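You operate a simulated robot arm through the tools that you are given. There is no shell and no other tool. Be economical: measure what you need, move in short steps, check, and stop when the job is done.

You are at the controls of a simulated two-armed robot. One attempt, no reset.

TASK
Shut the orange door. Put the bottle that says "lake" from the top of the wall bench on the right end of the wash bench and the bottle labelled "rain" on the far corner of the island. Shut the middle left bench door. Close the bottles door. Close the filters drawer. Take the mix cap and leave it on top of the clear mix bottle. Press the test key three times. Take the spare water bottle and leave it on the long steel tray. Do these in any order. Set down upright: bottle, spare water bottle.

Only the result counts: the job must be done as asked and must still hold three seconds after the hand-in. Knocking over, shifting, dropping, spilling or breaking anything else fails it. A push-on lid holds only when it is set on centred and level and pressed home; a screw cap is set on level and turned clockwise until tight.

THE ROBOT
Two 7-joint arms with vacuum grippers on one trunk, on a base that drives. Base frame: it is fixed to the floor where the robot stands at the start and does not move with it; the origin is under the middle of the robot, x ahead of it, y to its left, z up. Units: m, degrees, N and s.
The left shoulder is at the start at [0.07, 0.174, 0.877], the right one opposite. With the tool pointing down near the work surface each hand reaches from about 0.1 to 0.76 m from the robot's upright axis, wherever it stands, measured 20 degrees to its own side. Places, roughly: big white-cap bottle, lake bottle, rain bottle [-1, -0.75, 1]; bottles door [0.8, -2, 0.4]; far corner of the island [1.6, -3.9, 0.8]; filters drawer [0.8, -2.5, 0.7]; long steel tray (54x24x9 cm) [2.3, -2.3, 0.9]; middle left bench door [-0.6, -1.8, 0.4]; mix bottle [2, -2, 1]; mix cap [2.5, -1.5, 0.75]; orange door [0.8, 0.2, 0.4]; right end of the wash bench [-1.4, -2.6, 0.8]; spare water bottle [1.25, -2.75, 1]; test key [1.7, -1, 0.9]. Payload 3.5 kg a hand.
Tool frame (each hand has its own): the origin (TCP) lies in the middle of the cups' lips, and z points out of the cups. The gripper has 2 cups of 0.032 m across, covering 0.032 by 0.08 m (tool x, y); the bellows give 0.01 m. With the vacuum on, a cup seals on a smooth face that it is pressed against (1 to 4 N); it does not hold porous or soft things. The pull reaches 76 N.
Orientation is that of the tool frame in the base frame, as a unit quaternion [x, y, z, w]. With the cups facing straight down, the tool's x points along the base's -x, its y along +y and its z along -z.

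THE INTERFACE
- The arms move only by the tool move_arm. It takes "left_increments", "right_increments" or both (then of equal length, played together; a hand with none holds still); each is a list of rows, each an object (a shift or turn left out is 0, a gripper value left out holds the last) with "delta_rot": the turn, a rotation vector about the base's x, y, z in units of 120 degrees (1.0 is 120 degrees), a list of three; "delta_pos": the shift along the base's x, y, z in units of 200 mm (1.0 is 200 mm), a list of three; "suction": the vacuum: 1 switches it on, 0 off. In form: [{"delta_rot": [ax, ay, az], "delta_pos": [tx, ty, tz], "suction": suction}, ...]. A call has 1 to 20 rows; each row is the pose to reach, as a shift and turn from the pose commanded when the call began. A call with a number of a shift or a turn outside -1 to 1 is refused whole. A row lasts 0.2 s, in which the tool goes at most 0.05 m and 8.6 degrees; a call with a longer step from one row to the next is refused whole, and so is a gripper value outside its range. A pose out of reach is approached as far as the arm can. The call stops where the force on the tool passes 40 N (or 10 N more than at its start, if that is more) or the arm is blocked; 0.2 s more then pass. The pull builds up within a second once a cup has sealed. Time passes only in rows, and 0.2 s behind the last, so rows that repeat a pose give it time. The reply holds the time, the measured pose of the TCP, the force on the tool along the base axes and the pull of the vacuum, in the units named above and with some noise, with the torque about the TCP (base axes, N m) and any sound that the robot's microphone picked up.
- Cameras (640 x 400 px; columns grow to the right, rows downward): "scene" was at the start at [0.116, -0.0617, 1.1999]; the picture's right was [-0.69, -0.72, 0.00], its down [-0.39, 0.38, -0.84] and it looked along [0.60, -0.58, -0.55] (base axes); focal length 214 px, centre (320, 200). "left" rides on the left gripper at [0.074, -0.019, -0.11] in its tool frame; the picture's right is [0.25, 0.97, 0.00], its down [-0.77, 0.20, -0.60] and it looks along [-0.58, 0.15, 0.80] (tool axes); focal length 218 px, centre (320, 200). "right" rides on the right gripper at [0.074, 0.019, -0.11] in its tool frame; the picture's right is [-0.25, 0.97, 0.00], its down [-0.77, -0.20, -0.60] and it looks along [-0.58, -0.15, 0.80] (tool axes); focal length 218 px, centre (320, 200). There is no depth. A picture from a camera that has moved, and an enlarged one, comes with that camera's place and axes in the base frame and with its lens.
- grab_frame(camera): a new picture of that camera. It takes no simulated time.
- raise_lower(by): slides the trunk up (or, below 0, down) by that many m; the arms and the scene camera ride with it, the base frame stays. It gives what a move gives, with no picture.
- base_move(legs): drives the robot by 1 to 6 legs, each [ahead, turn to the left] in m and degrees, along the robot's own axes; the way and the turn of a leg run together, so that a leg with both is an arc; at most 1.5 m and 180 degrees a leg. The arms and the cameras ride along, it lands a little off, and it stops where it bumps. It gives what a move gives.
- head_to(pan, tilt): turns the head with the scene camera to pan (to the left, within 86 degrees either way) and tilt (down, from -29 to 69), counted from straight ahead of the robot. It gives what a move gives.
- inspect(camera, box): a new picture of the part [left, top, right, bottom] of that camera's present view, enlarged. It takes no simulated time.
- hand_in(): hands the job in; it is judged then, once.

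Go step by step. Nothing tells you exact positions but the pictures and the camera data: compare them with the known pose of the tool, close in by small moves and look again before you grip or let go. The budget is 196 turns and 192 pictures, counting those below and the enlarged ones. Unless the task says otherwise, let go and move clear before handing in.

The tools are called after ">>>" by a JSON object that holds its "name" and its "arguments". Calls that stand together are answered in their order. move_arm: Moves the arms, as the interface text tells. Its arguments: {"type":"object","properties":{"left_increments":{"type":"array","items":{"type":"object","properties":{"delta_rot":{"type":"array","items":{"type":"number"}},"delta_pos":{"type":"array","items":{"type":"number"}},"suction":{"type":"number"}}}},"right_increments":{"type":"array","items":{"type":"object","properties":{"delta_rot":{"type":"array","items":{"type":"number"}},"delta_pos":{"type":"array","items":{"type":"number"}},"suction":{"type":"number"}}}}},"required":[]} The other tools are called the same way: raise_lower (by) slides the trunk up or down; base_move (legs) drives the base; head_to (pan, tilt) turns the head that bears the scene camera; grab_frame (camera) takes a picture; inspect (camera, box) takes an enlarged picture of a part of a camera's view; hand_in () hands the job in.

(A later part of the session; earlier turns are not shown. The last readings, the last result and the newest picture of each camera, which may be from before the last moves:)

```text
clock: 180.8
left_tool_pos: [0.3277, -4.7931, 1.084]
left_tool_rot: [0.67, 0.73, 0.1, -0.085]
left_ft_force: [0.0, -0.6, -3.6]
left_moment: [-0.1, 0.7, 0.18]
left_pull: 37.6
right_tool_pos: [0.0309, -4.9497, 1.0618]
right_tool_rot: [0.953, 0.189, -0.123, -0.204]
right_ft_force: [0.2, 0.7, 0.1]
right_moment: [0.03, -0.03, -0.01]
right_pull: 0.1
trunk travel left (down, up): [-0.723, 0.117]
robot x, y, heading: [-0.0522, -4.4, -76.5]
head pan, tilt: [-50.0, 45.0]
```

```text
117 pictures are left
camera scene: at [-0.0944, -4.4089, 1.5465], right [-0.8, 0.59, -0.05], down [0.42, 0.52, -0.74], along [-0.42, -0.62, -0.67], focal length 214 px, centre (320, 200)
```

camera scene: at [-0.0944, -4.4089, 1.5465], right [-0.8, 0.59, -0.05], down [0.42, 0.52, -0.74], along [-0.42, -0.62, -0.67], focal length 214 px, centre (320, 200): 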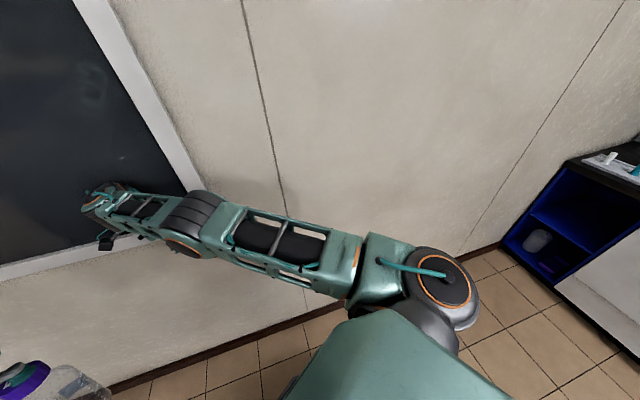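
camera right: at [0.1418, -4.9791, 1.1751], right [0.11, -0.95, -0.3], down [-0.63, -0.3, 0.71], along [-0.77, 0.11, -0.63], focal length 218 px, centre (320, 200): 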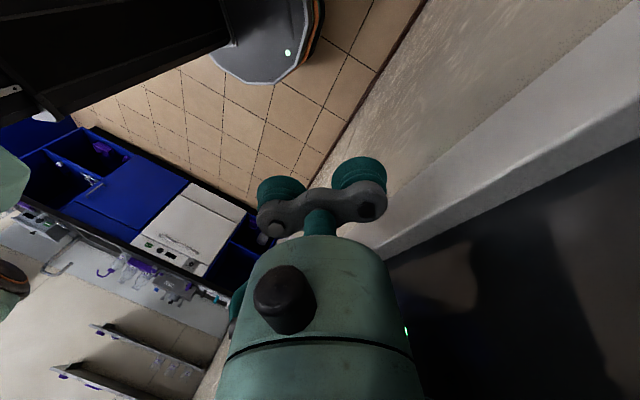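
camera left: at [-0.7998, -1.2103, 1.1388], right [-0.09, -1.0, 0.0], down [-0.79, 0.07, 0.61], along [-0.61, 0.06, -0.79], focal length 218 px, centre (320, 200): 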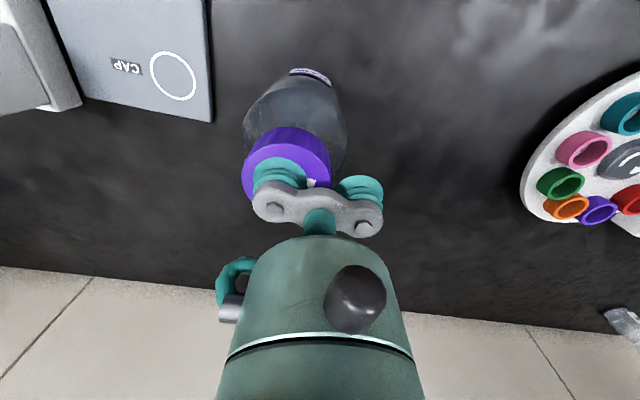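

>>> {"name": "base_move", "arguments": {"legs": [[-0.1, 0]]}}

>>> {"name": "head_to", "arguments": {"pan": 0, "tilt": 30}}

>>> {"name": "grab_frame", "arguments": {"camera": "scene"}}

```text
clock: 181.5
left_tool_pos: [0.3369, -4.7361, 1.0146]
left_tool_rot: [0.732, 0.635, 0.178, -0.169]
left_ft_force: [3.9, -1.0, -1.2]
left_moment: [-0.08, 0.69, 0.32]
left_pull: 37.8
right_tool_pos: [-0.0538, -4.9109, 1.0421]
right_tool_rot: [0.919, 0.08, -0.263, -0.282]
right_ft_force: [0.1, -0.3, -1.0]
right_moment: [0.09, 0.05, -0.05]
right_pull: 0.1
trunk travel left (down, up): [-0.723, 0.117]
robot x, y, heading: [-0.0469, -4.3947, -73.5]
head pan, tilt: [-50.0, 45.0]
stopped in leg 1: the robot was blocked; the commanded pose is now the measured one
```

```text
clock: 182.7
left_tool_pos: [0.3241, -4.7303, 1.0192]
left_tool_rot: [0.733, 0.638, 0.169, -0.166]
left_ft_force: [-0.3, -1.6, -2.6]
left_moment: [0.07, 0.6, 0.26]
left_pull: 37.7
right_tool_pos: [-0.0462, -4.9086, 1.0408]
right_tool_rot: [0.918, 0.122, -0.231, -0.297]
right_ft_force: [0.2, -0.5, -0.6]
right_moment: [0.1, 0.03, -0.03]
right_pull: 0.1
trunk travel left (down, up): [-0.723, 0.117]
robot x, y, heading: [-0.031, -4.4011, -69.0]
head pan, tilt: [0.0, 30.0]
```

```text
116 pictures are left
camera scene: at [0.0224, -4.3237, 1.579], right [-0.94, -0.35, 0.05], down [-0.18, 0.35, -0.92], along [0.3, -0.87, -0.39], focal length 214 px, centre (320, 200)
```

scene: 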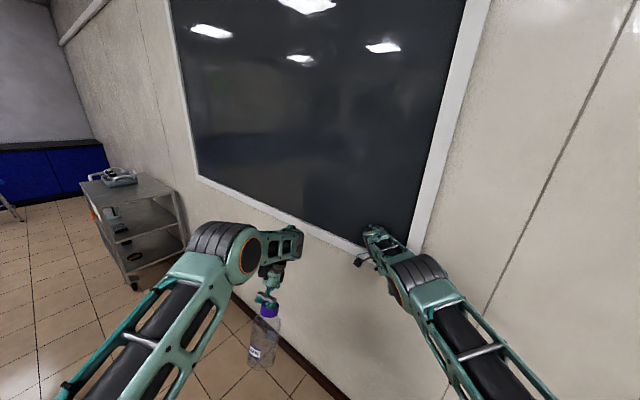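

>>> {"name": "head_to", "arguments": {"pan": 86, "tilt": 69}}

>>> {"name": "grab_frame", "arguments": {"camera": "scene"}}

>>> {"name": "grab_frame", "arguments": {"camera": "left"}}

>>> {"name": "grab_frame", "arguments": {"camera": "right"}}

```text
clock: 184.3
left_tool_pos: [0.3017, -4.7584, 0.9979]
left_tool_rot: [0.767, 0.592, 0.173, -0.177]
left_ft_force: [2.6, 3.2, -5.2]
left_moment: [-0.09, 0.61, 0.29]
left_pull: 37.2
right_tool_pos: [-0.046, -4.9059, 1.0401]
right_tool_rot: [0.919, 0.108, -0.233, -0.3]
right_ft_force: [-0.1, 0.3, 0.8]
right_moment: [-0.05, -0.04, 0.02]
right_pull: 0.0
trunk travel left (down, up): [-0.723, 0.117]
robot x, y, heading: [-0.0147, -4.3666, -73.8]
head pan, tilt: [85.9, 68.8]
```

```text
115 pictures are left
camera scene: at [0.1002, -4.2467, 1.5141], right [0.21, -0.97, 0.1], down [-0.92, -0.23, -0.31], along [0.32, -0.02, -0.95], focal length 214 px, centre (320, 200)
```

scene: 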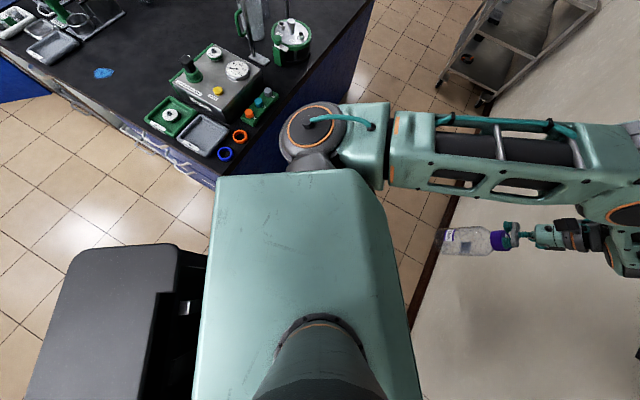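

```text
114 pictures are left
camera left: at [0.2951, -4.7447, 1.1313], right [1.0, -0.02, 0.06], down [-0.03, -0.99, 0.15], along [0.05, -0.15, -0.99], focal length 218 px, centre (320, 200)
```

left: 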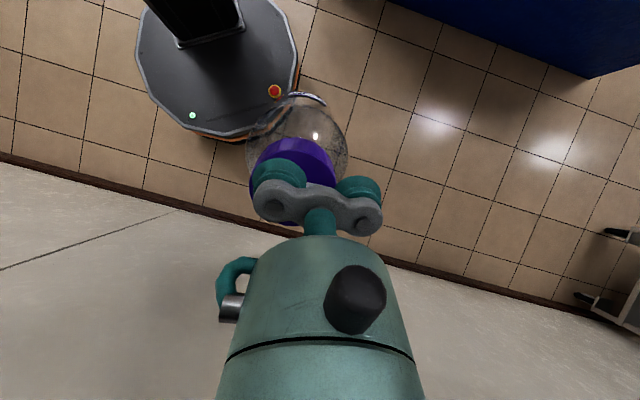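

```text
113 pictures are left
camera right: at [0.0737, -4.9522, 1.0794], right [-0.16, -0.86, -0.49], down [-0.38, -0.4, 0.83], along [-0.91, 0.33, -0.26], focal length 218 px, centre (320, 200)
```

right: 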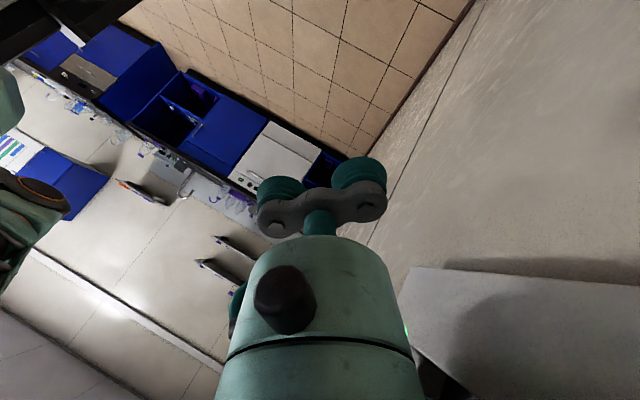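

The right wrist is wedged against the window pane. The base slid back a little last time, so I'll try backing up again.

>>> {"name": "base_move", "arguments": {"legs": [[-0.3, 0]]}}

>>> {"name": "base_move", "arguments": {"legs": [[-0.3, 0]]}}

>>> {"name": "head_to", "arguments": {"pan": 0, "tilt": 45}}

>>> {"name": "grab_frame", "arguments": {"camera": "scene"}}

```text
clock: 185.0
left_tool_pos: [0.4452, -4.651, 0.9923]
left_tool_rot: [0.617, 0.756, 0.157, -0.148]
left_ft_force: [-135.2, 19.9, -306.0]
left_moment: [-10.13, -28.22, 2.24]
left_pull: 0.1
right_tool_pos: [-0.0977, -4.852, 1.0492]
right_tool_rot: [0.856, 0.123, -0.24, -0.441]
right_ft_force: [-2.0, 0.8, 2.2]
right_moment: [-0.17, -0.17, -0.02]
right_pull: 0.1
trunk travel left (down, up): [-0.723, 0.117]
robot x, y, heading: [0.0305, -4.4344, -53.8]
head pan, tilt: [85.9, 68.8]
stopped in leg 1: the robot was blocked; the commanded pose is now the measured one
```

```text
clock: 185.7
left_tool_pos: [0.6656, -4.5978, 0.9744]
left_tool_rot: [0.542, 0.827, 0.03, -0.145]
left_ft_force: [-7.6, 2.1, -7.5]
left_moment: [-0.05, -0.74, 0.04]
left_pull: 0.2
right_tool_pos: [0.0498, -4.8292, 1.0589]
right_tool_rot: [0.815, 0.114, -0.107, -0.558]
right_ft_force: [8.0, 3.1, 0.7]
right_moment: [-0.08, 0.19, 0.65]
right_pull: 0.1
trunk travel left (down, up): [-0.723, 0.117]
robot x, y, heading: [0.0881, -4.4797, -40.0]
head pan, tilt: [85.9, 68.8]
stopped in leg 1: the force on the tool passed its limit at 448 N (the readings are from after the stop); the commanded pose is now the measured one
```

```text
clock: 187.2
left_tool_pos: [0.7865, -4.4771, 0.847]
left_tool_rot: [0.315, 0.888, -0.143, -0.304]
left_ft_force: [2.3, 14.6, -11.1]
left_moment: [-0.93, 0.49, 0.52]
left_pull: 0.1
right_tool_pos: [0.4836, -5.0854, 0.9289]
right_tool_rot: [0.761, 0.352, -0.314, -0.445]
right_ft_force: [3.9, 7.6, -0.4]
right_moment: [-0.24, 0.13, 0.73]
right_pull: 0.2
trunk travel left (down, up): [-0.723, 0.117]
robot x, y, heading: [0.3111, -4.5496, 0.6]
head pan, tilt: [0.0, 45.0]
```

```text
112 pictures are left
camera scene: at [0.4453, -4.2925, 1.5293], right [0.01, -0.99, 0.17], down [-0.71, -0.13, -0.69], along [0.71, -0.11, -0.7], focal length 214 px, centre (320, 200)
```

scene: 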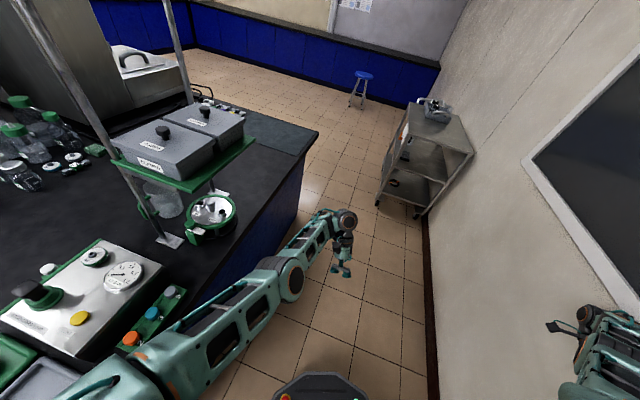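

The robot got free, but it swung round and the left hand lost the rain bottle (pull is 0). I'll check whether the robot is steady and find the bottle.

>>> {"name": "head_to", "arguments": {"pan": 0, "tilt": 65}}

>>> {"name": "grab_frame", "arguments": {"camera": "scene"}}

>>> {"name": "grab_frame", "arguments": {"camera": "left"}}

>>> {"name": "grab_frame", "arguments": {"camera": "right"}}

```text
clock: 188.1
left_tool_pos: [0.8968, -4.4128, 0.7981]
left_tool_rot: [0.103, 0.94, -0.009, -0.325]
left_ft_force: [2.7, 7.7, -1.3]
left_moment: [-0.52, 0.22, 0.45]
left_pull: 0.0
right_tool_pos: [0.6184, -5.1315, 0.7836]
right_tool_rot: [0.706, 0.467, -0.211, -0.488]
right_ft_force: [-54.0, 17.3, 13.5]
right_moment: [-1.25, -2.66, -1.4]
right_pull: 0.1
trunk travel left (down, up): [-0.723, 0.117]
robot x, y, heading: [0.3857, -4.536, 14.4]
head pan, tilt: [0.0, 65.0]
```

```text
111 pictures are left
camera scene: at [0.5929, -4.4294, 1.5073], right [0.24, -0.97, 0.04], down [-0.9, -0.24, -0.35], along [0.35, 0.05, -0.94], focal length 214 px, centre (320, 200)
```

scene: 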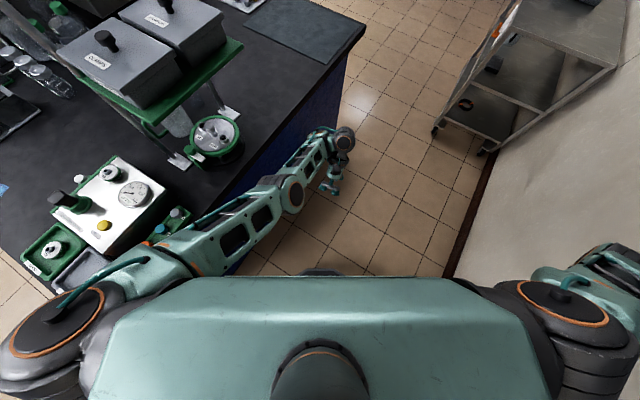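

```text
110 pictures are left
camera left: at [0.9046, -4.4222, 0.9313], right [-0.01, 1.0, 0.07], down [1.0, 0.01, -0.01], along [-0.01, 0.07, -1.0], focal length 218 px, centre (320, 200)
```

left: 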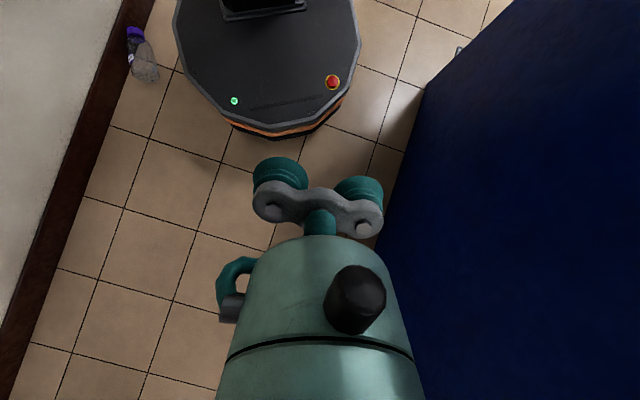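

```text
109 pictures are left
camera right: at [0.7462, -5.1254, 0.8251], right [0.32, -0.3, -0.9], down [0.0, -0.95, 0.32], along [-0.95, -0.1, -0.3], focal length 218 px, centre (320, 200)
```

right: 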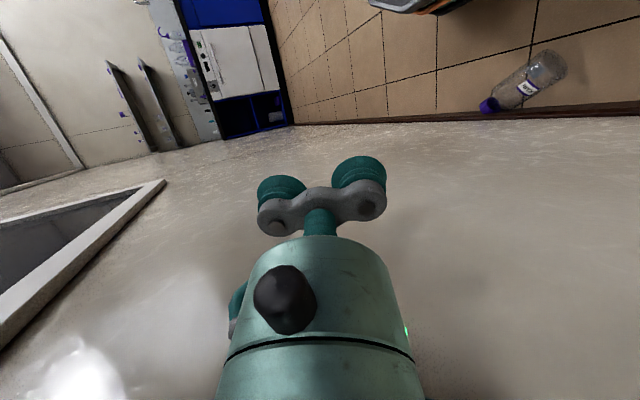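

The rain bottle is lying on the floor by the wall and looks whole. The base is still drifting, so I'll hold still and check.

>>> {"name": "move_arm", "arguments": {"left_increments": [{}, {}, {}], "right_increments": [{}, {}, {}]}}

>>> {"name": "grab_frame", "arguments": {"camera": "scene"}}

```text
clock: 188.4
left_tool_pos: [0.8281, -4.3769, 0.7107]
left_tool_rot: [0.09, 0.938, -0.025, -0.333]
left_ft_force: [-10.0, -16.0, 45.0]
left_moment: [1.2, -3.33, -0.87]
left_pull: 0.2
right_tool_pos: [0.782, -5.1532, 0.7586]
right_tool_rot: [0.647, 0.662, -0.022, -0.376]
right_ft_force: [33.8, -11.7, 13.8]
right_moment: [0.24, 1.61, 0.88]
right_pull: 0.0
trunk travel left (down, up): [-0.723, 0.117]
robot x, y, heading: [0.3991, -4.533, 20.0]
head pan, tilt: [0.0, 65.0]
stopped in row 1 (left hand): the force on the tool passed its limit at 76 N (the readings are from after the stop); the commanded pose is now the measured one
```

```text
108 pictures are left
camera scene: at [0.6052, -4.4382, 1.5102], right [0.34, -0.94, 0.02], down [-0.88, -0.32, -0.35], along [0.33, 0.1, -0.94], focal length 214 px, centre (320, 200)
```

scene: 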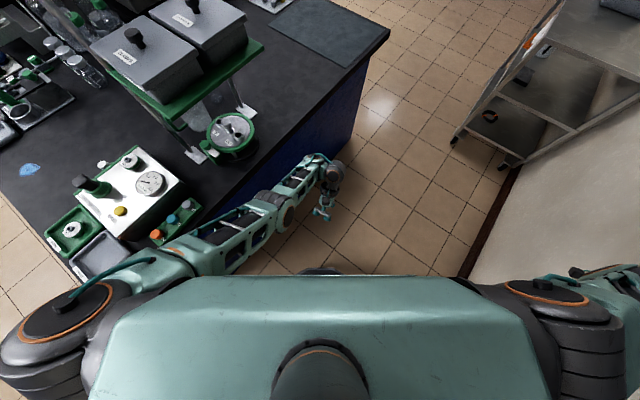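

>>> {"name": "base_move", "arguments": {"legs": [[0, -20]]}}

>>> {"name": "grab_frame", "arguments": {"camera": "scene"}}

```text
clock: 189.1
left_tool_pos: [0.8205, -4.4374, 0.7715]
left_tool_rot: [0.028, 0.954, -0.091, -0.284]
left_ft_force: [-0.2, -0.8, 0.8]
left_moment: [0.05, -0.08, -0.05]
left_pull: 0.1
right_tool_pos: [0.4314, -5.0409, 0.6429]
right_tool_rot: [0.608, 0.558, -0.03, -0.564]
right_ft_force: [0.3, 0.6, 0.7]
right_moment: [-0.06, 0.0, 0.01]
right_pull: 0.0
trunk travel left (down, up): [-0.723, 0.117]
robot x, y, heading: [0.4031, -4.5336, 17.3]
head pan, tilt: [0.0, 65.0]
stopped in leg 1: the robot was blocked; the commanded pose is now the measured one
```

```text
107 pictures are left
camera scene: at [0.5177, -4.4533, 1.5073], right [0.3, -0.95, 0.03], down [-0.87, -0.28, -0.41], along [0.4, 0.1, -0.91], focal length 214 px, centre (320, 200)
```

scene: 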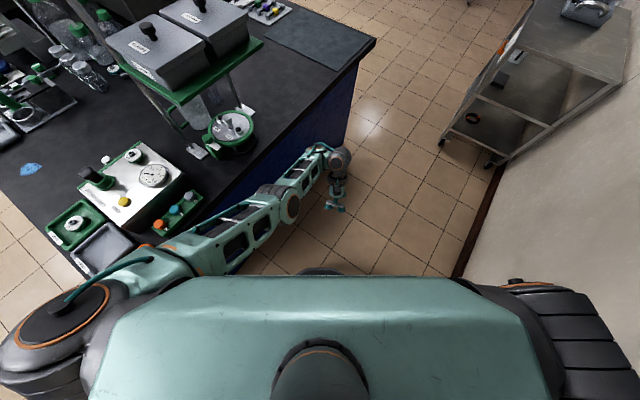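

Both hands read zero force now and the body is nearly upright again. I'll verify it holds still.

>>> {"name": "move_arm", "arguments": {"right_increments": [{}, {}, {}]}}

>>> {"name": "head_to", "arguments": {"pan": -60, "tilt": 45}}

>>> {"name": "grab_frame", "arguments": {"camera": "scene"}}

```text
clock: 189.4
left_tool_pos: [0.818, -4.4372, 0.7741]
left_tool_rot: [0.045, 0.955, -0.088, -0.281]
left_ft_force: [-0.7, 0.1, -0.1]
left_moment: [0.0, -0.02, 0.0]
left_pull: 0.0
right_tool_pos: [0.4259, -5.0359, 0.6449]
right_tool_rot: [0.601, 0.556, -0.025, -0.573]
right_ft_force: [-0.4, 0.0, -0.2]
right_moment: [-0.02, -0.04, -0.01]
right_pull: 0.0
trunk travel left (down, up): [-0.723, 0.117]
robot x, y, heading: [0.4011, -4.5302, 17.6]
head pan, tilt: [0.0, 65.0]
stopped in row 1 (right hand): the arm was blocked; the commanded pose is now the measured one
```

```text
clock: 190.7
left_tool_pos: [0.8148, -4.4416, 0.7721]
left_tool_rot: [0.047, 0.953, -0.088, -0.286]
left_ft_force: [-0.8, -0.5, 0.0]
left_moment: [0.0, 0.02, 0.01]
left_pull: 0.0
right_tool_pos: [0.4264, -5.0366, 0.6441]
right_tool_rot: [0.6, 0.554, -0.029, -0.576]
right_ft_force: [-0.5, 0.7, -0.5]
right_moment: [-0.01, -0.03, 0.05]
right_pull: 0.1
trunk travel left (down, up): [-0.723, 0.117]
robot x, y, heading: [0.4005, -4.5354, 17.7]
head pan, tilt: [-60.0, 45.0]
```

```text
106 pictures are left
camera scene: at [0.5006, -4.5281, 1.5355], right [-0.68, -0.73, 0.02], down [-0.52, 0.46, -0.72], along [0.52, -0.5, -0.69], focal length 214 px, centre (320, 200)
```

scene: 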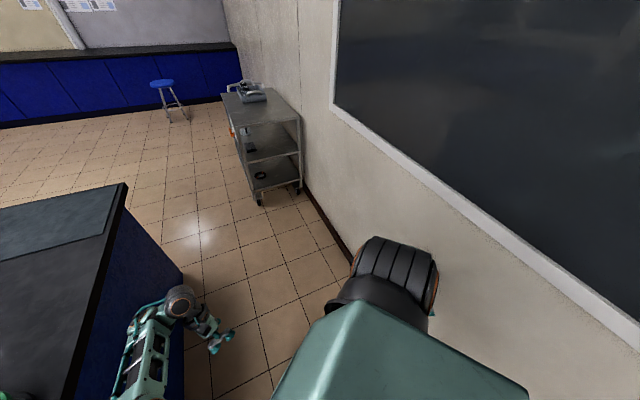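

>>> {"name": "move_arm", "arguments": {"right_increments": [{"delta_pos": [0.05, 0.1, 0]}, {"delta_pos": [0.1, 0.2, 0]}, {"delta_pos": [0.2, 0.3, 0]}, {"delta_pos": [0.3, 0.4, 0]}]}}

>>> {"name": "grab_frame", "arguments": {"camera": "right"}}

```text
clock: 191.7
left_tool_pos: [0.8168, -4.4598, 0.7723]
left_tool_rot: [0.054, 0.953, -0.086, -0.285]
left_ft_force: [0.5, 0.3, -0.5]
left_moment: [0.03, -0.01, 0.01]
left_pull: 0.2
right_tool_pos: [0.4888, -4.9765, 0.6274]
right_tool_rot: [0.6, 0.554, -0.029, -0.576]
right_ft_force: [-0.3, 0.0, -0.7]
right_moment: [0.03, 0.01, 0.0]
right_pull: 0.2
trunk travel left (down, up): [-0.723, 0.117]
robot x, y, heading: [0.4002, -4.5319, 17.6]
head pan, tilt: [-60.0, 45.0]
```

```text
105 pictures are left
camera right: at [0.6036, -4.9927, 0.6939], right [0.52, 0.09, -0.85], down [-0.02, -0.99, -0.12], along [-0.86, 0.07, -0.51], focal length 218 px, centre (320, 200)
```

right: 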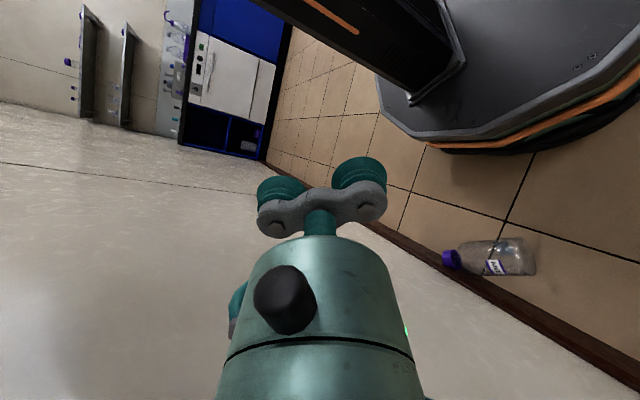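

It moves freely now. I'll bring the right hand forward, away from the wall.

>>> {"name": "move_arm", "arguments": {"right_increments": [{"delta_pos": [0.15, 0.1, 0.05]}, {"delta_pos": [0.3, 0.2, 0.1]}, {"delta_pos": [0.45, 0.3, 0.15]}, {"delta_pos": [0.6, 0.4, 0.2]}, {"delta_pos": [0.75, 0.5, 0.25]}, {"delta_pos": [0.9, 0.6, 0.3]}, {"delta_pos": [1.0, 0.7, 0.3]}]}}

>>> {"name": "grab_frame", "arguments": {"camera": "scene"}}

```text
clock: 193.3
left_tool_pos: [0.8159, -4.4619, 0.7718]
left_tool_rot: [0.054, 0.953, -0.084, -0.287]
left_ft_force: [0.6, 0.1, 0.1]
left_moment: [0.02, 0.0, -0.01]
left_pull: 0.1
right_tool_pos: [0.6887, -4.8367, 0.6875]
right_tool_rot: [0.599, 0.554, -0.027, -0.578]
right_ft_force: [0.2, -0.4, -0.1]
right_moment: [0.0, -0.02, 0.02]
right_pull: 0.1
trunk travel left (down, up): [-0.723, 0.117]
robot x, y, heading: [0.4023, -4.533, 17.2]
head pan, tilt: [-60.0, 45.0]
```

```text
104 pictures are left
camera scene: at [0.5101, -4.5718, 1.5322], right [-0.68, -0.73, 0.0], down [-0.52, 0.48, -0.71], along [0.52, -0.48, -0.71], focal length 214 px, centre (320, 200)
```

scene: 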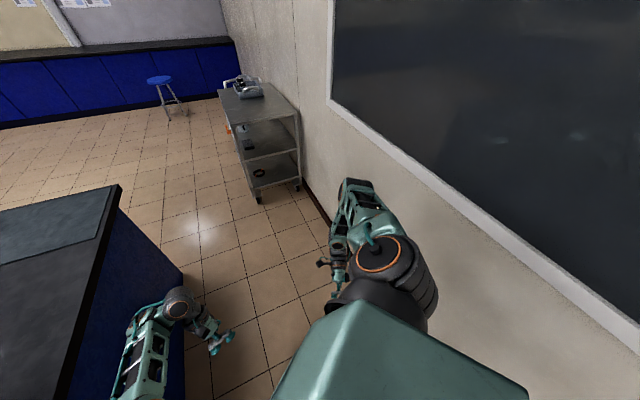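

The body is upright and stable again. I'll bring both tools back to pointing straight down in line with the robot.

>>> {"name": "move_arm", "arguments": {"right_increments": [{"delta_rot": [0.009, -0.045, 0.053]}, {"delta_rot": [0.018, -0.089, 0.106]}, {"delta_rot": [0.027, -0.133, 0.159]}, {"delta_rot": [0.036, -0.178, 0.212]}, {"delta_rot": [0.045, -0.222, 0.265]}, {"delta_rot": [0.054, -0.267, 0.318]}, {"delta_rot": [0.063, -0.311, 0.371]}, {"delta_rot": [0.071, -0.356, 0.425]}, {"delta_rot": [0.08, -0.4, 0.478]}, {"delta_rot": [0.089, -0.445, 0.531]}, {"delta_rot": [0.098, -0.489, 0.584]}, {"delta_rot": [0.107, -0.534, 0.637]}, {"delta_rot": [0.116, -0.578, 0.69]}, {"delta_rot": [0.125, -0.622, 0.743]}, {"delta_rot": [0.134, -0.667, 0.796]}, {"delta_rot": [0.134, -0.667, 0.796]}]}}

>>> {"name": "move_arm", "arguments": {"left_increments": [{"delta_rot": [0.02, -0.044, 0.032]}, {"delta_rot": [0.04, -0.088, 0.064]}, {"delta_rot": [0.06, -0.132, 0.096]}, {"delta_rot": [0.08, -0.176, 0.128]}, {"delta_rot": [0.1, -0.22, 0.16]}, {"delta_rot": [0.124, -0.264, 0.192]}, {"delta_rot": [0.124, -0.264, 0.192]}]}}

>>> {"name": "head_to", "arguments": {"pan": -20, "tilt": 55}}

>>> {"name": "grab_frame", "arguments": {"camera": "scene"}}

```text
clock: 196.7
left_tool_pos: [0.8164, -4.4608, 0.7723]
left_tool_rot: [0.054, 0.953, -0.084, -0.287]
left_ft_force: [0.0, 1.4, 0.7]
left_moment: [-0.01, -0.01, -0.02]
left_pull: 0.0
right_tool_pos: [0.6894, -4.8395, 0.6868]
right_tool_rot: [-0.153, 0.988, -0.001, 0.0]
right_ft_force: [0.6, -0.1, 0.1]
right_moment: [0.0, -0.05, -0.01]
right_pull: 0.0
trunk travel left (down, up): [-0.723, 0.117]
robot x, y, heading: [0.403, -4.5301, 17.3]
head pan, tilt: [-60.0, 45.0]
```

```text
clock: 198.3
left_tool_pos: [0.9817, -4.3607, 0.8484]
left_tool_rot: [-0.15, 0.988, -0.006, -0.027]
left_ft_force: [0.3, 0.9, -0.2]
left_moment: [0.01, 0.0, 0.01]
left_pull: 0.0
left hand out of reach, approached as far as the arm can: row 1, 2, 3, 4, 5, 6, 7
right_tool_pos: [0.6882, -4.84, 0.6864]
right_tool_rot: [-0.152, 0.988, 0.0, -0.001]
right_ft_force: [-0.8, 0.0, -0.2]
right_moment: [0.02, -0.03, 0.01]
right_pull: 0.0
trunk travel left (down, up): [-0.723, 0.117]
robot x, y, heading: [0.4002, -4.5304, 17.4]
head pan, tilt: [-60.0, 45.0]
```

```text
clock: 199.4
left_tool_pos: [0.9808, -4.36, 0.8485]
left_tool_rot: [-0.15, 0.988, -0.005, -0.027]
left_ft_force: [0.0, -0.8, -0.9]
left_moment: [-0.05, -0.01, 0.03]
left_pull: 0.0
right_tool_pos: [0.6893, -4.8401, 0.687]
right_tool_rot: [-0.152, 0.988, 0.0, 0.0]
right_ft_force: [-0.7, 0.4, 0.0]
right_moment: [0.01, -0.02, -0.01]
right_pull: 0.0
trunk travel left (down, up): [-0.723, 0.117]
robot x, y, heading: [0.4039, -4.5331, 17.3]
head pan, tilt: [-20.0, 55.0]
```

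```text
103 pictures are left
camera scene: at [0.5225, -4.5201, 1.5188], right [-0.05, -1.0, 0.0], down [-0.82, 0.04, -0.57], along [0.57, -0.03, -0.82], focal length 214 px, centre (320, 200)
```

scene: 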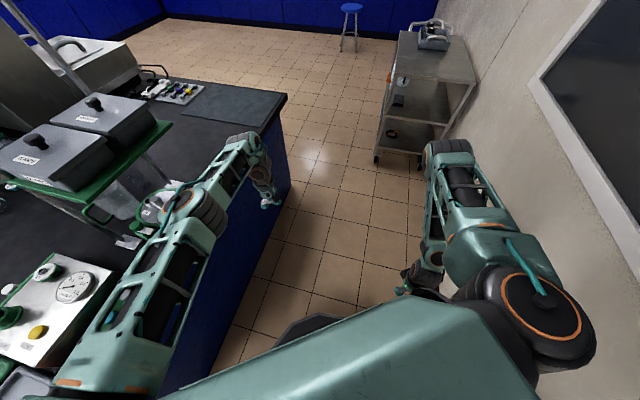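

I can see the island's far corner with a flat grey mat at about (1.63, -4.1), which must be the target spot. First I have to fetch the bottle from the floor near (0.36, -5.05). I'll turn carefully so I can back out of the corridor.

>>> {"name": "base_move", "arguments": {"legs": [[0, -20]]}}

>>> {"name": "grab_frame", "arguments": {"camera": "scene"}}

```text
clock: 200.9
left_tool_pos: [1.0046, -4.5685, 0.8484]
left_tool_rot: [0.023, 0.999, 0.001, -0.026]
left_ft_force: [0.7, -0.6, 1.0]
left_moment: [-0.01, -0.01, 0.0]
left_pull: 0.0
right_tool_pos: [0.5668, -4.9195, 0.6857]
right_tool_rot: [0.021, 1.0, -0.001, 0.0]
right_ft_force: [0.1, -0.3, -0.9]
right_moment: [0.02, 0.0, -0.02]
right_pull: 0.1
trunk travel left (down, up): [-0.723, 0.117]
robot x, y, heading: [0.4005, -4.5316, -2.8]
head pan, tilt: [-20.0, 55.0]
```

```text
102 pictures are left
camera scene: at [0.5194, -4.5613, 1.5188], right [-0.39, -0.92, 0.0], down [-0.76, 0.32, -0.57], along [0.53, -0.22, -0.82], focal length 214 px, centre (320, 200)
```

scene: 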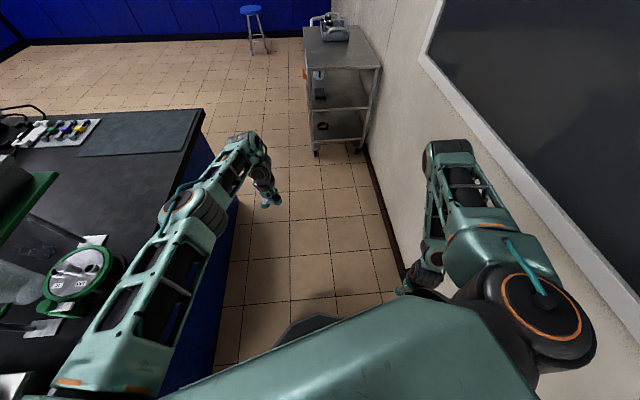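

>>> {"name": "move_arm", "arguments": {"right_increments": [{"delta_pos": [0.15, 0.13, 0]}, {"delta_pos": [0.3, 0.26, 0]}, {"delta_pos": [0.45, 0.39, 0]}, {"delta_pos": [0.6, 0.52, 0]}, {"delta_pos": [0.75, 0.65, 0]}, {"delta_pos": [0.9, 0.8, 0]}, {"delta_pos": [0.9, 0.8, 0]}]}}

>>> {"name": "base_move", "arguments": {"legs": [[0, -14], [-0.5, 0]]}}

>>> {"name": "grab_frame", "arguments": {"camera": "scene"}}

```text
clock: 202.5
left_tool_pos: [1.0057, -4.5687, 0.8495]
left_tool_rot: [0.024, 0.999, 0.001, -0.027]
left_ft_force: [0.0, 0.3, 0.3]
left_moment: [0.02, -0.02, -0.03]
left_pull: 0.1
right_tool_pos: [0.7479, -4.7577, 0.6872]
right_tool_rot: [0.021, 1.0, 0.0, 0.0]
right_ft_force: [0.7, 0.4, -0.9]
right_moment: [0.0, -0.01, 0.02]
right_pull: 0.1
trunk travel left (down, up): [-0.723, 0.117]
robot x, y, heading: [0.4013, -4.5317, -2.9]
head pan, tilt: [-20.0, 55.0]
```

```text
clock: 206.3
left_tool_pos: [0.4823, -4.5625, 0.8493]
left_tool_rot: [0.144, 0.989, 0.004, -0.026]
left_ft_force: [0.1, 0.2, 0.0]
left_moment: [0.01, -0.03, 0.06]
left_pull: 0.1
right_tool_pos: [0.1866, -4.6871, 0.6868]
right_tool_rot: [0.141, 0.99, 0.0, 0.0]
right_ft_force: [0.4, 0.2, 0.1]
right_moment: [0.0, 0.04, 0.01]
right_pull: 0.0
trunk travel left (down, up): [-0.723, 0.117]
robot x, y, heading: [-0.0961, -4.3858, -16.3]
head pan, tilt: [-20.0, 55.0]
```

```text
101 pictures are left
camera scene: at [0.0119, -4.4405, 1.5188], right [-0.59, -0.8, 0.0], down [-0.66, 0.49, -0.57], along [0.46, -0.34, -0.82], focal length 214 px, centre (320, 200)
```

scene: 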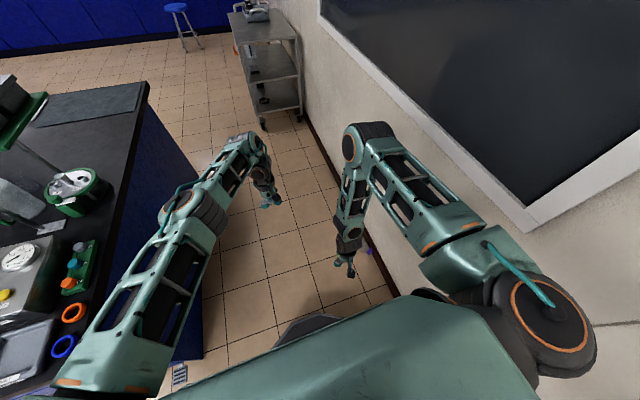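

>>> {"name": "base_move", "arguments": {"legs": [[-0.25, 0], [0, -27]]}}

>>> {"name": "head_to", "arguments": {"pan": 0, "tilt": 40}}

>>> {"name": "grab_frame", "arguments": {"camera": "scene"}}

```text
clock: 209.5
left_tool_pos: [0.1107, -4.7342, 0.8482]
left_tool_rot: [0.366, 0.93, 0.01, -0.025]
left_ft_force: [-1.0, -0.6, -0.2]
left_moment: [0.03, 0.0, -0.03]
left_pull: 0.1
right_tool_pos: [-0.2096, -4.7131, 0.6858]
right_tool_rot: [0.363, 0.932, -0.001, -0.001]
right_ft_force: [-0.7, -0.3, 0.0]
right_moment: [0.01, -0.03, -0.01]
right_pull: 0.0
trunk travel left (down, up): [-0.723, 0.117]
robot x, y, heading: [-0.3264, -4.317, -42.8]
head pan, tilt: [-20.0, 55.0]
```

```text
clock: 210.3
left_tool_pos: [0.1105, -4.7343, 0.8487]
left_tool_rot: [0.365, 0.931, 0.01, -0.026]
left_ft_force: [-0.9, 0.0, 0.5]
left_moment: [0.0, -0.01, -0.01]
left_pull: 0.0
right_tool_pos: [-0.2108, -4.712, 0.6874]
right_tool_rot: [0.363, 0.932, 0.0, 0.0]
right_ft_force: [-0.9, -0.3, 0.5]
right_moment: [-0.03, 0.0, -0.01]
right_pull: 0.0
trunk travel left (down, up): [-0.723, 0.117]
robot x, y, heading: [-0.3302, -4.312, -42.9]
head pan, tilt: [0.0, 40.0]
```

```text
100 pictures are left
camera scene: at [-0.2277, -4.4076, 1.5395], right [-0.68, -0.73, 0.0], down [-0.47, 0.44, -0.77], along [0.56, -0.52, -0.64], focal length 214 px, centre (320, 200)
```

scene: 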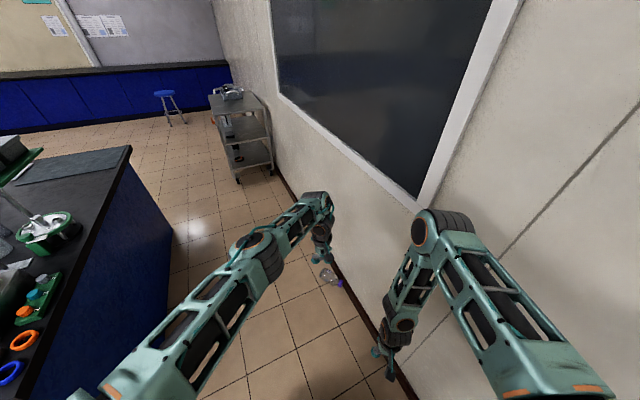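

The bottle lies about 0.1 m from the wall. I'll tuck the hands in, drive to a spot facing the wall in front of it, and only then lower the trunk.

>>> {"name": "move_arm", "arguments": {"left_increments": [{"delta_pos": [-0.08, 0.2, 0]}, {"delta_pos": [-0.16, 0.4, 0]}, {"delta_pos": [-0.24, 0.6, 0.1]}, {"delta_pos": [-0.32, 0.8, 0.2]}, {"delta_pos": [-0.4, 1.0, 0.25]}, {"delta_pos": [-0.4, 1.0, 0.25]}], "right_increments": [{"delta_pos": [0, 0, 0.2]}, {"delta_pos": [0, 0, 0.4]}, {"delta_pos": [0, 0, 0.6]}, {"delta_pos": [0, 0, 0.8]}, {"delta_pos": [0, 0, 1.0]}, {"delta_pos": [0, 0, 1.0]}]}}

>>> {"name": "base_move", "arguments": {"legs": [[0, 34], [0.5, 0], [0, -73]]}}

>>> {"name": "head_to", "arguments": {"pan": 0, "tilt": 50}}

>>> {"name": "grab_frame", "arguments": {"camera": "scene"}}

```text
clock: 211.7
left_tool_pos: [0.1102, -4.7332, 0.8482]
left_tool_rot: [0.365, 0.93, 0.01, -0.025]
left_ft_force: [-0.5, 0.3, 0.1]
left_moment: [0.03, 0.0, 0.05]
left_pull: 0.0
left hand out of reach, approached as far as the arm can: row 1, 2, 3, 4, 5, 6
right_tool_pos: [-0.2096, -4.7167, 0.8852]
right_tool_rot: [0.363, 0.932, 0.001, -0.001]
right_ft_force: [0.1, -0.1, 0.5]
right_moment: [0.03, 0.0, 0.01]
right_pull: 0.1
trunk travel left (down, up): [-0.723, 0.117]
robot x, y, heading: [-0.3305, -4.3169, -43.1]
head pan, tilt: [0.0, 40.0]
```

```text
clock: 219.6
left_tool_pos: [0.2866, -4.9792, 0.848]
left_tool_rot: [0.642, 0.766, 0.018, -0.021]
left_ft_force: [0.6, 0.0, 0.0]
left_moment: [0.04, -0.01, 0.01]
left_pull: 0.0
right_tool_pos: [0.0426, -4.7733, 0.8852]
right_tool_rot: [0.64, 0.769, 0.0, -0.001]
right_ft_force: [0.0, 0.2, -0.3]
right_moment: [0.01, -0.01, -0.02]
right_pull: 0.0
trunk travel left (down, up): [-0.723, 0.117]
robot x, y, heading: [0.1917, -4.3798, -79.9]
head pan, tilt: [0.0, 40.0]
```

```text
clock: 220.3
left_tool_pos: [0.2864, -4.9799, 0.8467]
left_tool_rot: [0.642, 0.767, 0.019, -0.019]
left_ft_force: [0.1, -0.1, 0.3]
left_moment: [0.01, 0.02, -0.01]
left_pull: 0.0
right_tool_pos: [0.042, -4.7734, 0.8849]
right_tool_rot: [0.64, 0.768, -0.001, 0.0]
right_ft_force: [0.8, 0.1, 0.8]
right_moment: [0.03, -0.02, 0.0]
right_pull: 0.0
trunk travel left (down, up): [-0.723, 0.117]
robot x, y, heading: [0.189, -4.3861, -79.7]
head pan, tilt: [0.0, 50.0]
```

```text
99 pictures are left
camera scene: at [0.2117, -4.5071, 1.5254], right [-0.98, -0.18, 0.0], down [-0.13, 0.75, -0.64], along [0.11, -0.63, -0.77], focal length 214 px, centre (320, 200)
```

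scene: 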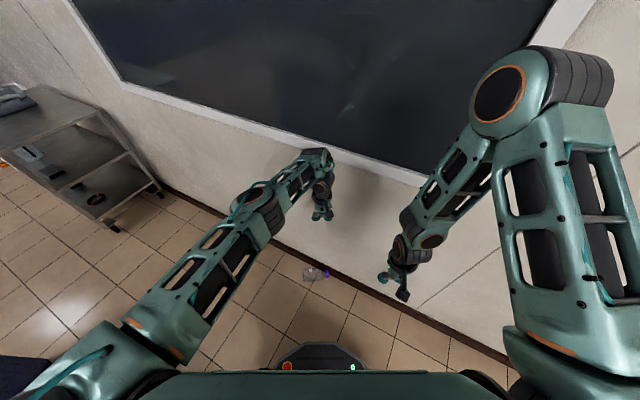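

>>> {"name": "raise_lower", "arguments": {"by": -0.5}}

>>> {"name": "grab_frame", "arguments": {"camera": "scene"}}

>>> {"name": "grab_frame", "arguments": {"camera": "left"}}

>>> {"name": "grab_frame", "arguments": {"camera": "right"}}

```text
refused: -0.5 is not a number from -0.4 to 0.4
```

```text
98 pictures are left
camera scene: at [0.2117, -4.5071, 1.5254], right [-0.98, -0.18, 0.0], down [-0.13, 0.75, -0.64], along [0.11, -0.63, -0.77], focal length 214 px, centre (320, 200)
```

scene: 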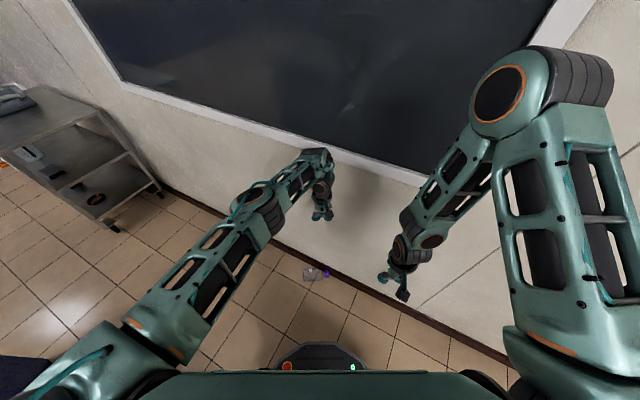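

```text
97 pictures are left
camera left: at [0.2562, -4.9167, 0.9621], right [0.91, 0.42, 0.01], down [0.34, -0.75, 0.56], along [0.25, -0.5, -0.83], focal length 218 px, centre (320, 200)
```

left: 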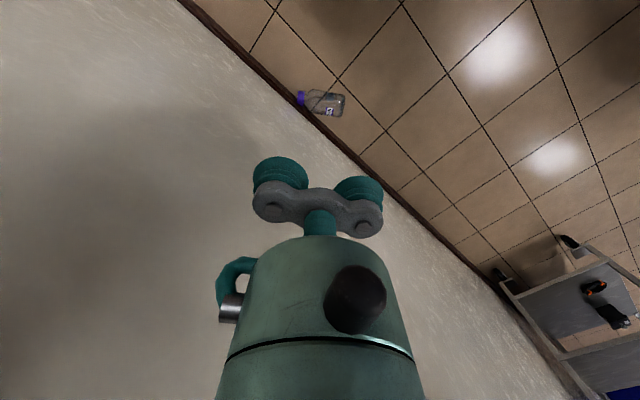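

```text
96 pictures are left
camera right: at [0.049, -4.6979, 0.995], right [1.0, -0.07, 0.0], down [-0.06, -0.79, 0.6], along [-0.05, -0.6, -0.8], focal length 218 px, centre (320, 200)
```

right: 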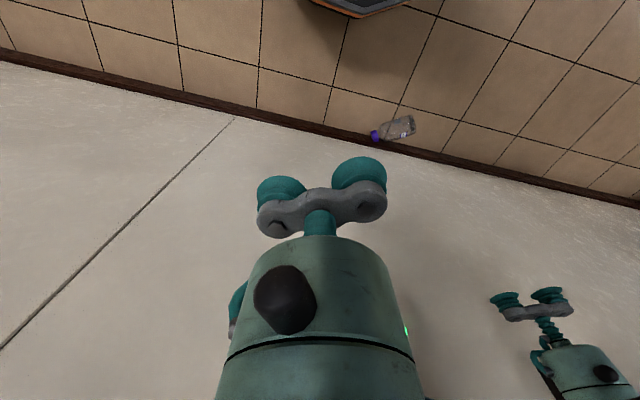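

>>> {"name": "raise_lower", "arguments": {"by": -0.4}}

>>> {"name": "move_arm", "arguments": {"left_increments": [{"delta_pos": [0, 0.1, 0]}, {"delta_pos": [0, 0.2, 0]}, {"delta_pos": [0, 0.2, 0]}]}}

>>> {"name": "grab_frame", "arguments": {"camera": "scene"}}

```text
clock: 224.1
left_tool_pos: [0.2864, -4.9795, 0.4483]
left_tool_rot: [0.641, 0.767, 0.017, -0.02]
left_ft_force: [0.4, 0.7, -0.7]
left_moment: [0.0, 0.0, -0.02]
left_pull: 0.0
right_tool_pos: [0.0423, -4.7737, 0.4852]
right_tool_rot: [0.64, 0.768, 0.0, 0.0]
right_ft_force: [0.0, 0.8, -0.3]
right_moment: [0.02, 0.0, -0.02]
right_pull: 0.2
trunk travel left (down, up): [-0.323, 0.517]
robot x, y, heading: [0.1885, -4.3795, -79.8]
head pan, tilt: [0.0, 50.0]
```

```text
clock: 224.9
left_tool_pos: [0.2876, -4.9786, 0.4484]
left_tool_rot: [0.641, 0.767, 0.018, -0.02]
left_ft_force: [-0.4, 0.8, 1.6]
left_moment: [0.01, 0.01, -0.01]
left_pull: 0.0
left hand out of reach, approached as far as the arm can: row 1, 2, 3
right_tool_pos: [0.0423, -4.7737, 0.4855]
right_tool_rot: [0.641, 0.768, 0.0, 0.0]
right_ft_force: [-0.2, 0.2, 0.6]
right_moment: [-0.02, 0.03, 0.04]
right_pull: 0.1
trunk travel left (down, up): [-0.323, 0.517]
robot x, y, heading: [0.1891, -4.3807, -79.9]
head pan, tilt: [0.0, 50.0]
```

```text
95 pictures are left
camera scene: at [0.2119, -4.507, 1.1254], right [-0.98, -0.18, 0.0], down [-0.14, 0.75, -0.64], along [0.11, -0.63, -0.77], focal length 214 px, centre (320, 200)
```

scene: 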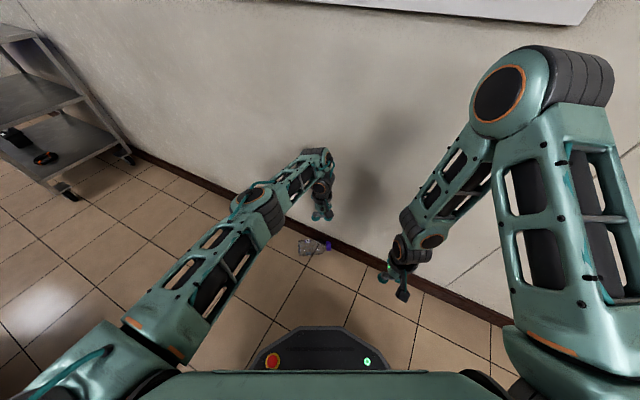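

>>> {"name": "move_arm", "arguments": {"left_increments": [{"delta_pos": [0.1, 0.0, 0.1]}, {"delta_pos": [0.2, 0.0, 0.2]}, {"delta_pos": [0.3, 0.0, 0.3]}, {"delta_pos": [0.4, 0.0, 0.4]}, {"delta_pos": [0.5, 0.0, 0.5]}]}}

>>> {"name": "move_arm", "arguments": {"left_increments": [{"delta_pos": [0.1, 0.1, 0.0]}, {"delta_pos": [0.2, 0.2, 0.0]}, {"delta_pos": [0.3, 0.3, 0.0]}, {"delta_pos": [0.4, 0.4, 0.0]}]}}

```text
clock: 226.1
left_tool_pos: [0.3836, -5.0152, 0.5392]
left_tool_rot: [0.641, 0.767, 0.019, -0.02]
left_ft_force: [-0.3, 0.2, 0.4]
left_moment: [0.01, 0.01, 0.02]
left_pull: 0.1
left hand out of reach, approached as far as the arm can: row 1, 2, 3, 4, 5
right_tool_pos: [0.043, -4.7737, 0.4856]
right_tool_rot: [0.64, 0.768, -0.001, -0.001]
right_ft_force: [0.9, -0.2, -0.1]
right_moment: [0.01, 0.02, -0.02]
right_pull: 0.1
trunk travel left (down, up): [-0.323, 0.517]
robot x, y, heading: [0.1917, -4.3852, -79.4]
head pan, tilt: [0.0, 50.0]
```

```text
clock: 227.1
left_tool_pos: [0.4719, -5.0135, 0.5274]
left_tool_rot: [0.641, 0.767, 0.019, -0.022]
left_ft_force: [0.4, -0.7, -0.8]
left_moment: [0.03, 0.01, -0.02]
left_pull: 0.0
left hand out of reach, approached as far as the arm can: row 1, 2, 3, 4
right_tool_pos: [0.0436, -4.7738, 0.4854]
right_tool_rot: [0.64, 0.768, 0.0, -0.001]
right_ft_force: [0.5, 0.9, 0.5]
right_moment: [0.02, 0.01, 0.01]
right_pull: 0.0
trunk travel left (down, up): [-0.323, 0.517]
robot x, y, heading: [0.1856, -4.3832, -80.1]
head pan, tilt: [0.0, 50.0]
```

The left arm is locked in a nearly straight pose. I'll stretch it fully out along the free corridor, then draw it back so the elbow can bend the normal way.

>>> {"name": "move_arm", "arguments": {"left_increments": [{"delta_pos": [0.2, 0.1, 0.1]}, {"delta_pos": [0.4, 0.2, 0.2]}, {"delta_pos": [0.6, 0.35, 0.3]}, {"delta_pos": [0.8, 0.5, 0.4]}, {"delta_pos": [1.0, 0.6, 0.5]}, {"delta_pos": [1.0, 0.7, 0.7]}, {"delta_pos": [1.0, 0.7, 0.7]}]}}

>>> {"name": "move_arm", "arguments": {"left_increments": [{"delta_pos": [-0.1, 0.2, 0.0]}, {"delta_pos": [-0.2, 0.4, 0.0]}, {"delta_pos": [-0.3, 0.6, 0.0]}, {"delta_pos": [-0.4, 0.8, 0.0]}]}}

>>> {"name": "head_to", "arguments": {"pan": 30, "tilt": 40}}

>>> {"name": "grab_frame", "arguments": {"camera": "scene"}}

```text
refused: row 3 steps farther than a row can; nothing moved
```

```text
clock: 228.1
left_tool_pos: [0.3793, -5.0066, 0.4957]
left_tool_rot: [0.641, 0.767, 0.018, -0.022]
left_ft_force: [-0.1, 0.1, -0.6]
left_moment: [0.0, 0.0, -0.01]
left_pull: 0.0
left hand out of reach, approached as far as the arm can: row 1, 2, 3, 4
right_tool_pos: [0.0427, -4.7731, 0.485]
right_tool_rot: [0.64, 0.769, -0.001, 0.0]
right_ft_force: [-0.1, -0.7, 0.1]
right_moment: [-0.05, 0.01, 0.03]
right_pull: 0.0
trunk travel left (down, up): [-0.323, 0.517]
robot x, y, heading: [0.1864, -4.385, -79.7]
head pan, tilt: [0.0, 50.0]
```

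```text
clock: 229.1
left_tool_pos: [0.3808, -5.0062, 0.4957]
left_tool_rot: [0.641, 0.767, 0.019, -0.021]
left_ft_force: [0.1, -0.3, -0.2]
left_moment: [-0.01, 0.0, 0.01]
left_pull: 0.0
right_tool_pos: [0.0417, -4.7727, 0.4852]
right_tool_rot: [0.64, 0.769, -0.001, -0.001]
right_ft_force: [-0.3, -0.3, 0.0]
right_moment: [-0.01, 0.05, -0.03]
right_pull: 0.2
trunk travel left (down, up): [-0.323, 0.517]
robot x, y, heading: [0.188, -4.3798, -80.1]
head pan, tilt: [30.0, 40.0]
```

```text
94 pictures are left
camera scene: at [0.2531, -4.4962, 1.1395], right [-0.76, -0.64, 0.0], down [-0.41, 0.49, -0.77], along [0.49, -0.59, -0.64], focal length 214 px, centre (320, 200)
```

scene: 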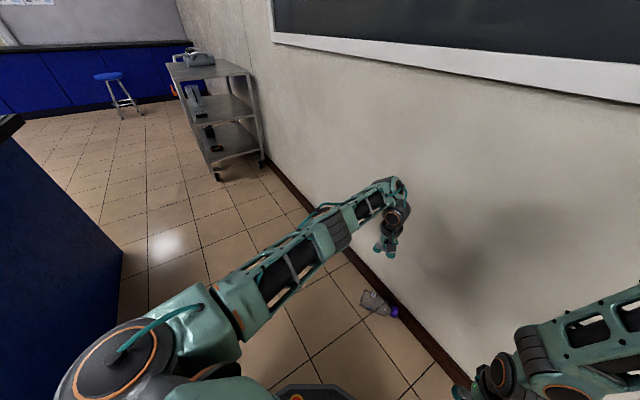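

>>> {"name": "move_arm", "arguments": {"left_increments": [{"delta_pos": [0.18, 0.1, 0.08]}, {"delta_pos": [0.36, 0.2, 0.16]}, {"delta_pos": [0.54, 0.3, 0.24]}, {"delta_pos": [0.72, 0.4, 0.32]}, {"delta_pos": [0.9, 0.5, 0.4]}, {"delta_pos": [1.0, 0.6, 0.55]}, {"delta_pos": [1.0, 0.65, 0.75]}, {"delta_pos": [1.0, 0.65, 0.95]}, {"delta_pos": [1.0, 0.65, 0.95]}]}}

>>> {"name": "move_arm", "arguments": {"left_increments": [{"delta_pos": [0.2, 0.1, 0.0]}, {"delta_pos": [0.4, 0.2, 0.0]}, {"delta_pos": [0.6, 0.3, 0.0]}, {"delta_pos": [0.4, 0.3, 0.0]}, {"delta_pos": [0.2, 0.3, 0.0]}, {"delta_pos": [0.0, 0.3, 0.0]}, {"delta_pos": [-0.2, 0.3, 0.0]}, {"delta_pos": [-0.4, 0.3, 0.0]}, {"delta_pos": [-0.6, 0.3, 0.0]}]}}

>>> {"name": "grab_frame", "arguments": {"camera": "scene"}}

```text
clock: 231.1
left_tool_pos: [0.6187, -4.9987, 0.6289]
left_tool_rot: [0.641, 0.767, 0.018, -0.021]
left_ft_force: [-0.1, -1.0, -0.3]
left_moment: [-0.03, 0.0, -0.03]
left_pull: 0.0
left hand out of reach, approached as far as the arm can: row 1, 2, 3, 4, 5, 6, 7, 8, 9
right_tool_pos: [0.0436, -4.773, 0.485]
right_tool_rot: [0.64, 0.768, -0.002, -0.001]
right_ft_force: [0.9, 0.4, -0.9]
right_moment: [0.0, -0.01, -0.01]
right_pull: 0.0
trunk travel left (down, up): [-0.323, 0.517]
robot x, y, heading: [0.1868, -4.3829, -79.8]
head pan, tilt: [30.0, 40.0]
```

```text
clock: 233.1
left_tool_pos: [0.5042, -5.0212, 0.6226]
left_tool_rot: [0.641, 0.767, 0.019, -0.02]
left_ft_force: [0.0, 0.6, -0.9]
left_moment: [0.0, -0.01, 0.02]
left_pull: 0.2
left hand out of reach, approached as far as the arm can: row 1, 2, 3, 4, 5, 6, 7, 8, 9
right_tool_pos: [0.0411, -4.7729, 0.4832]
right_tool_rot: [0.64, 0.768, 0.0, 0.0]
right_ft_force: [-0.3, 0.1, 0.8]
right_moment: [0.05, 0.01, 0.01]
right_pull: 0.1
trunk travel left (down, up): [-0.323, 0.517]
robot x, y, heading: [0.1858, -4.3801, -79.8]
head pan, tilt: [30.0, 40.0]
```

```text
93 pictures are left
camera scene: at [0.2515, -4.4965, 1.1396], right [-0.76, -0.64, 0.0], down [-0.41, 0.49, -0.77], along [0.49, -0.59, -0.64], focal length 214 px, centre (320, 200)
```

scene: 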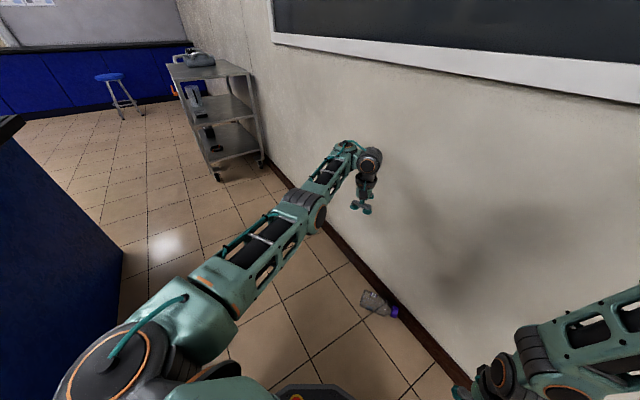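

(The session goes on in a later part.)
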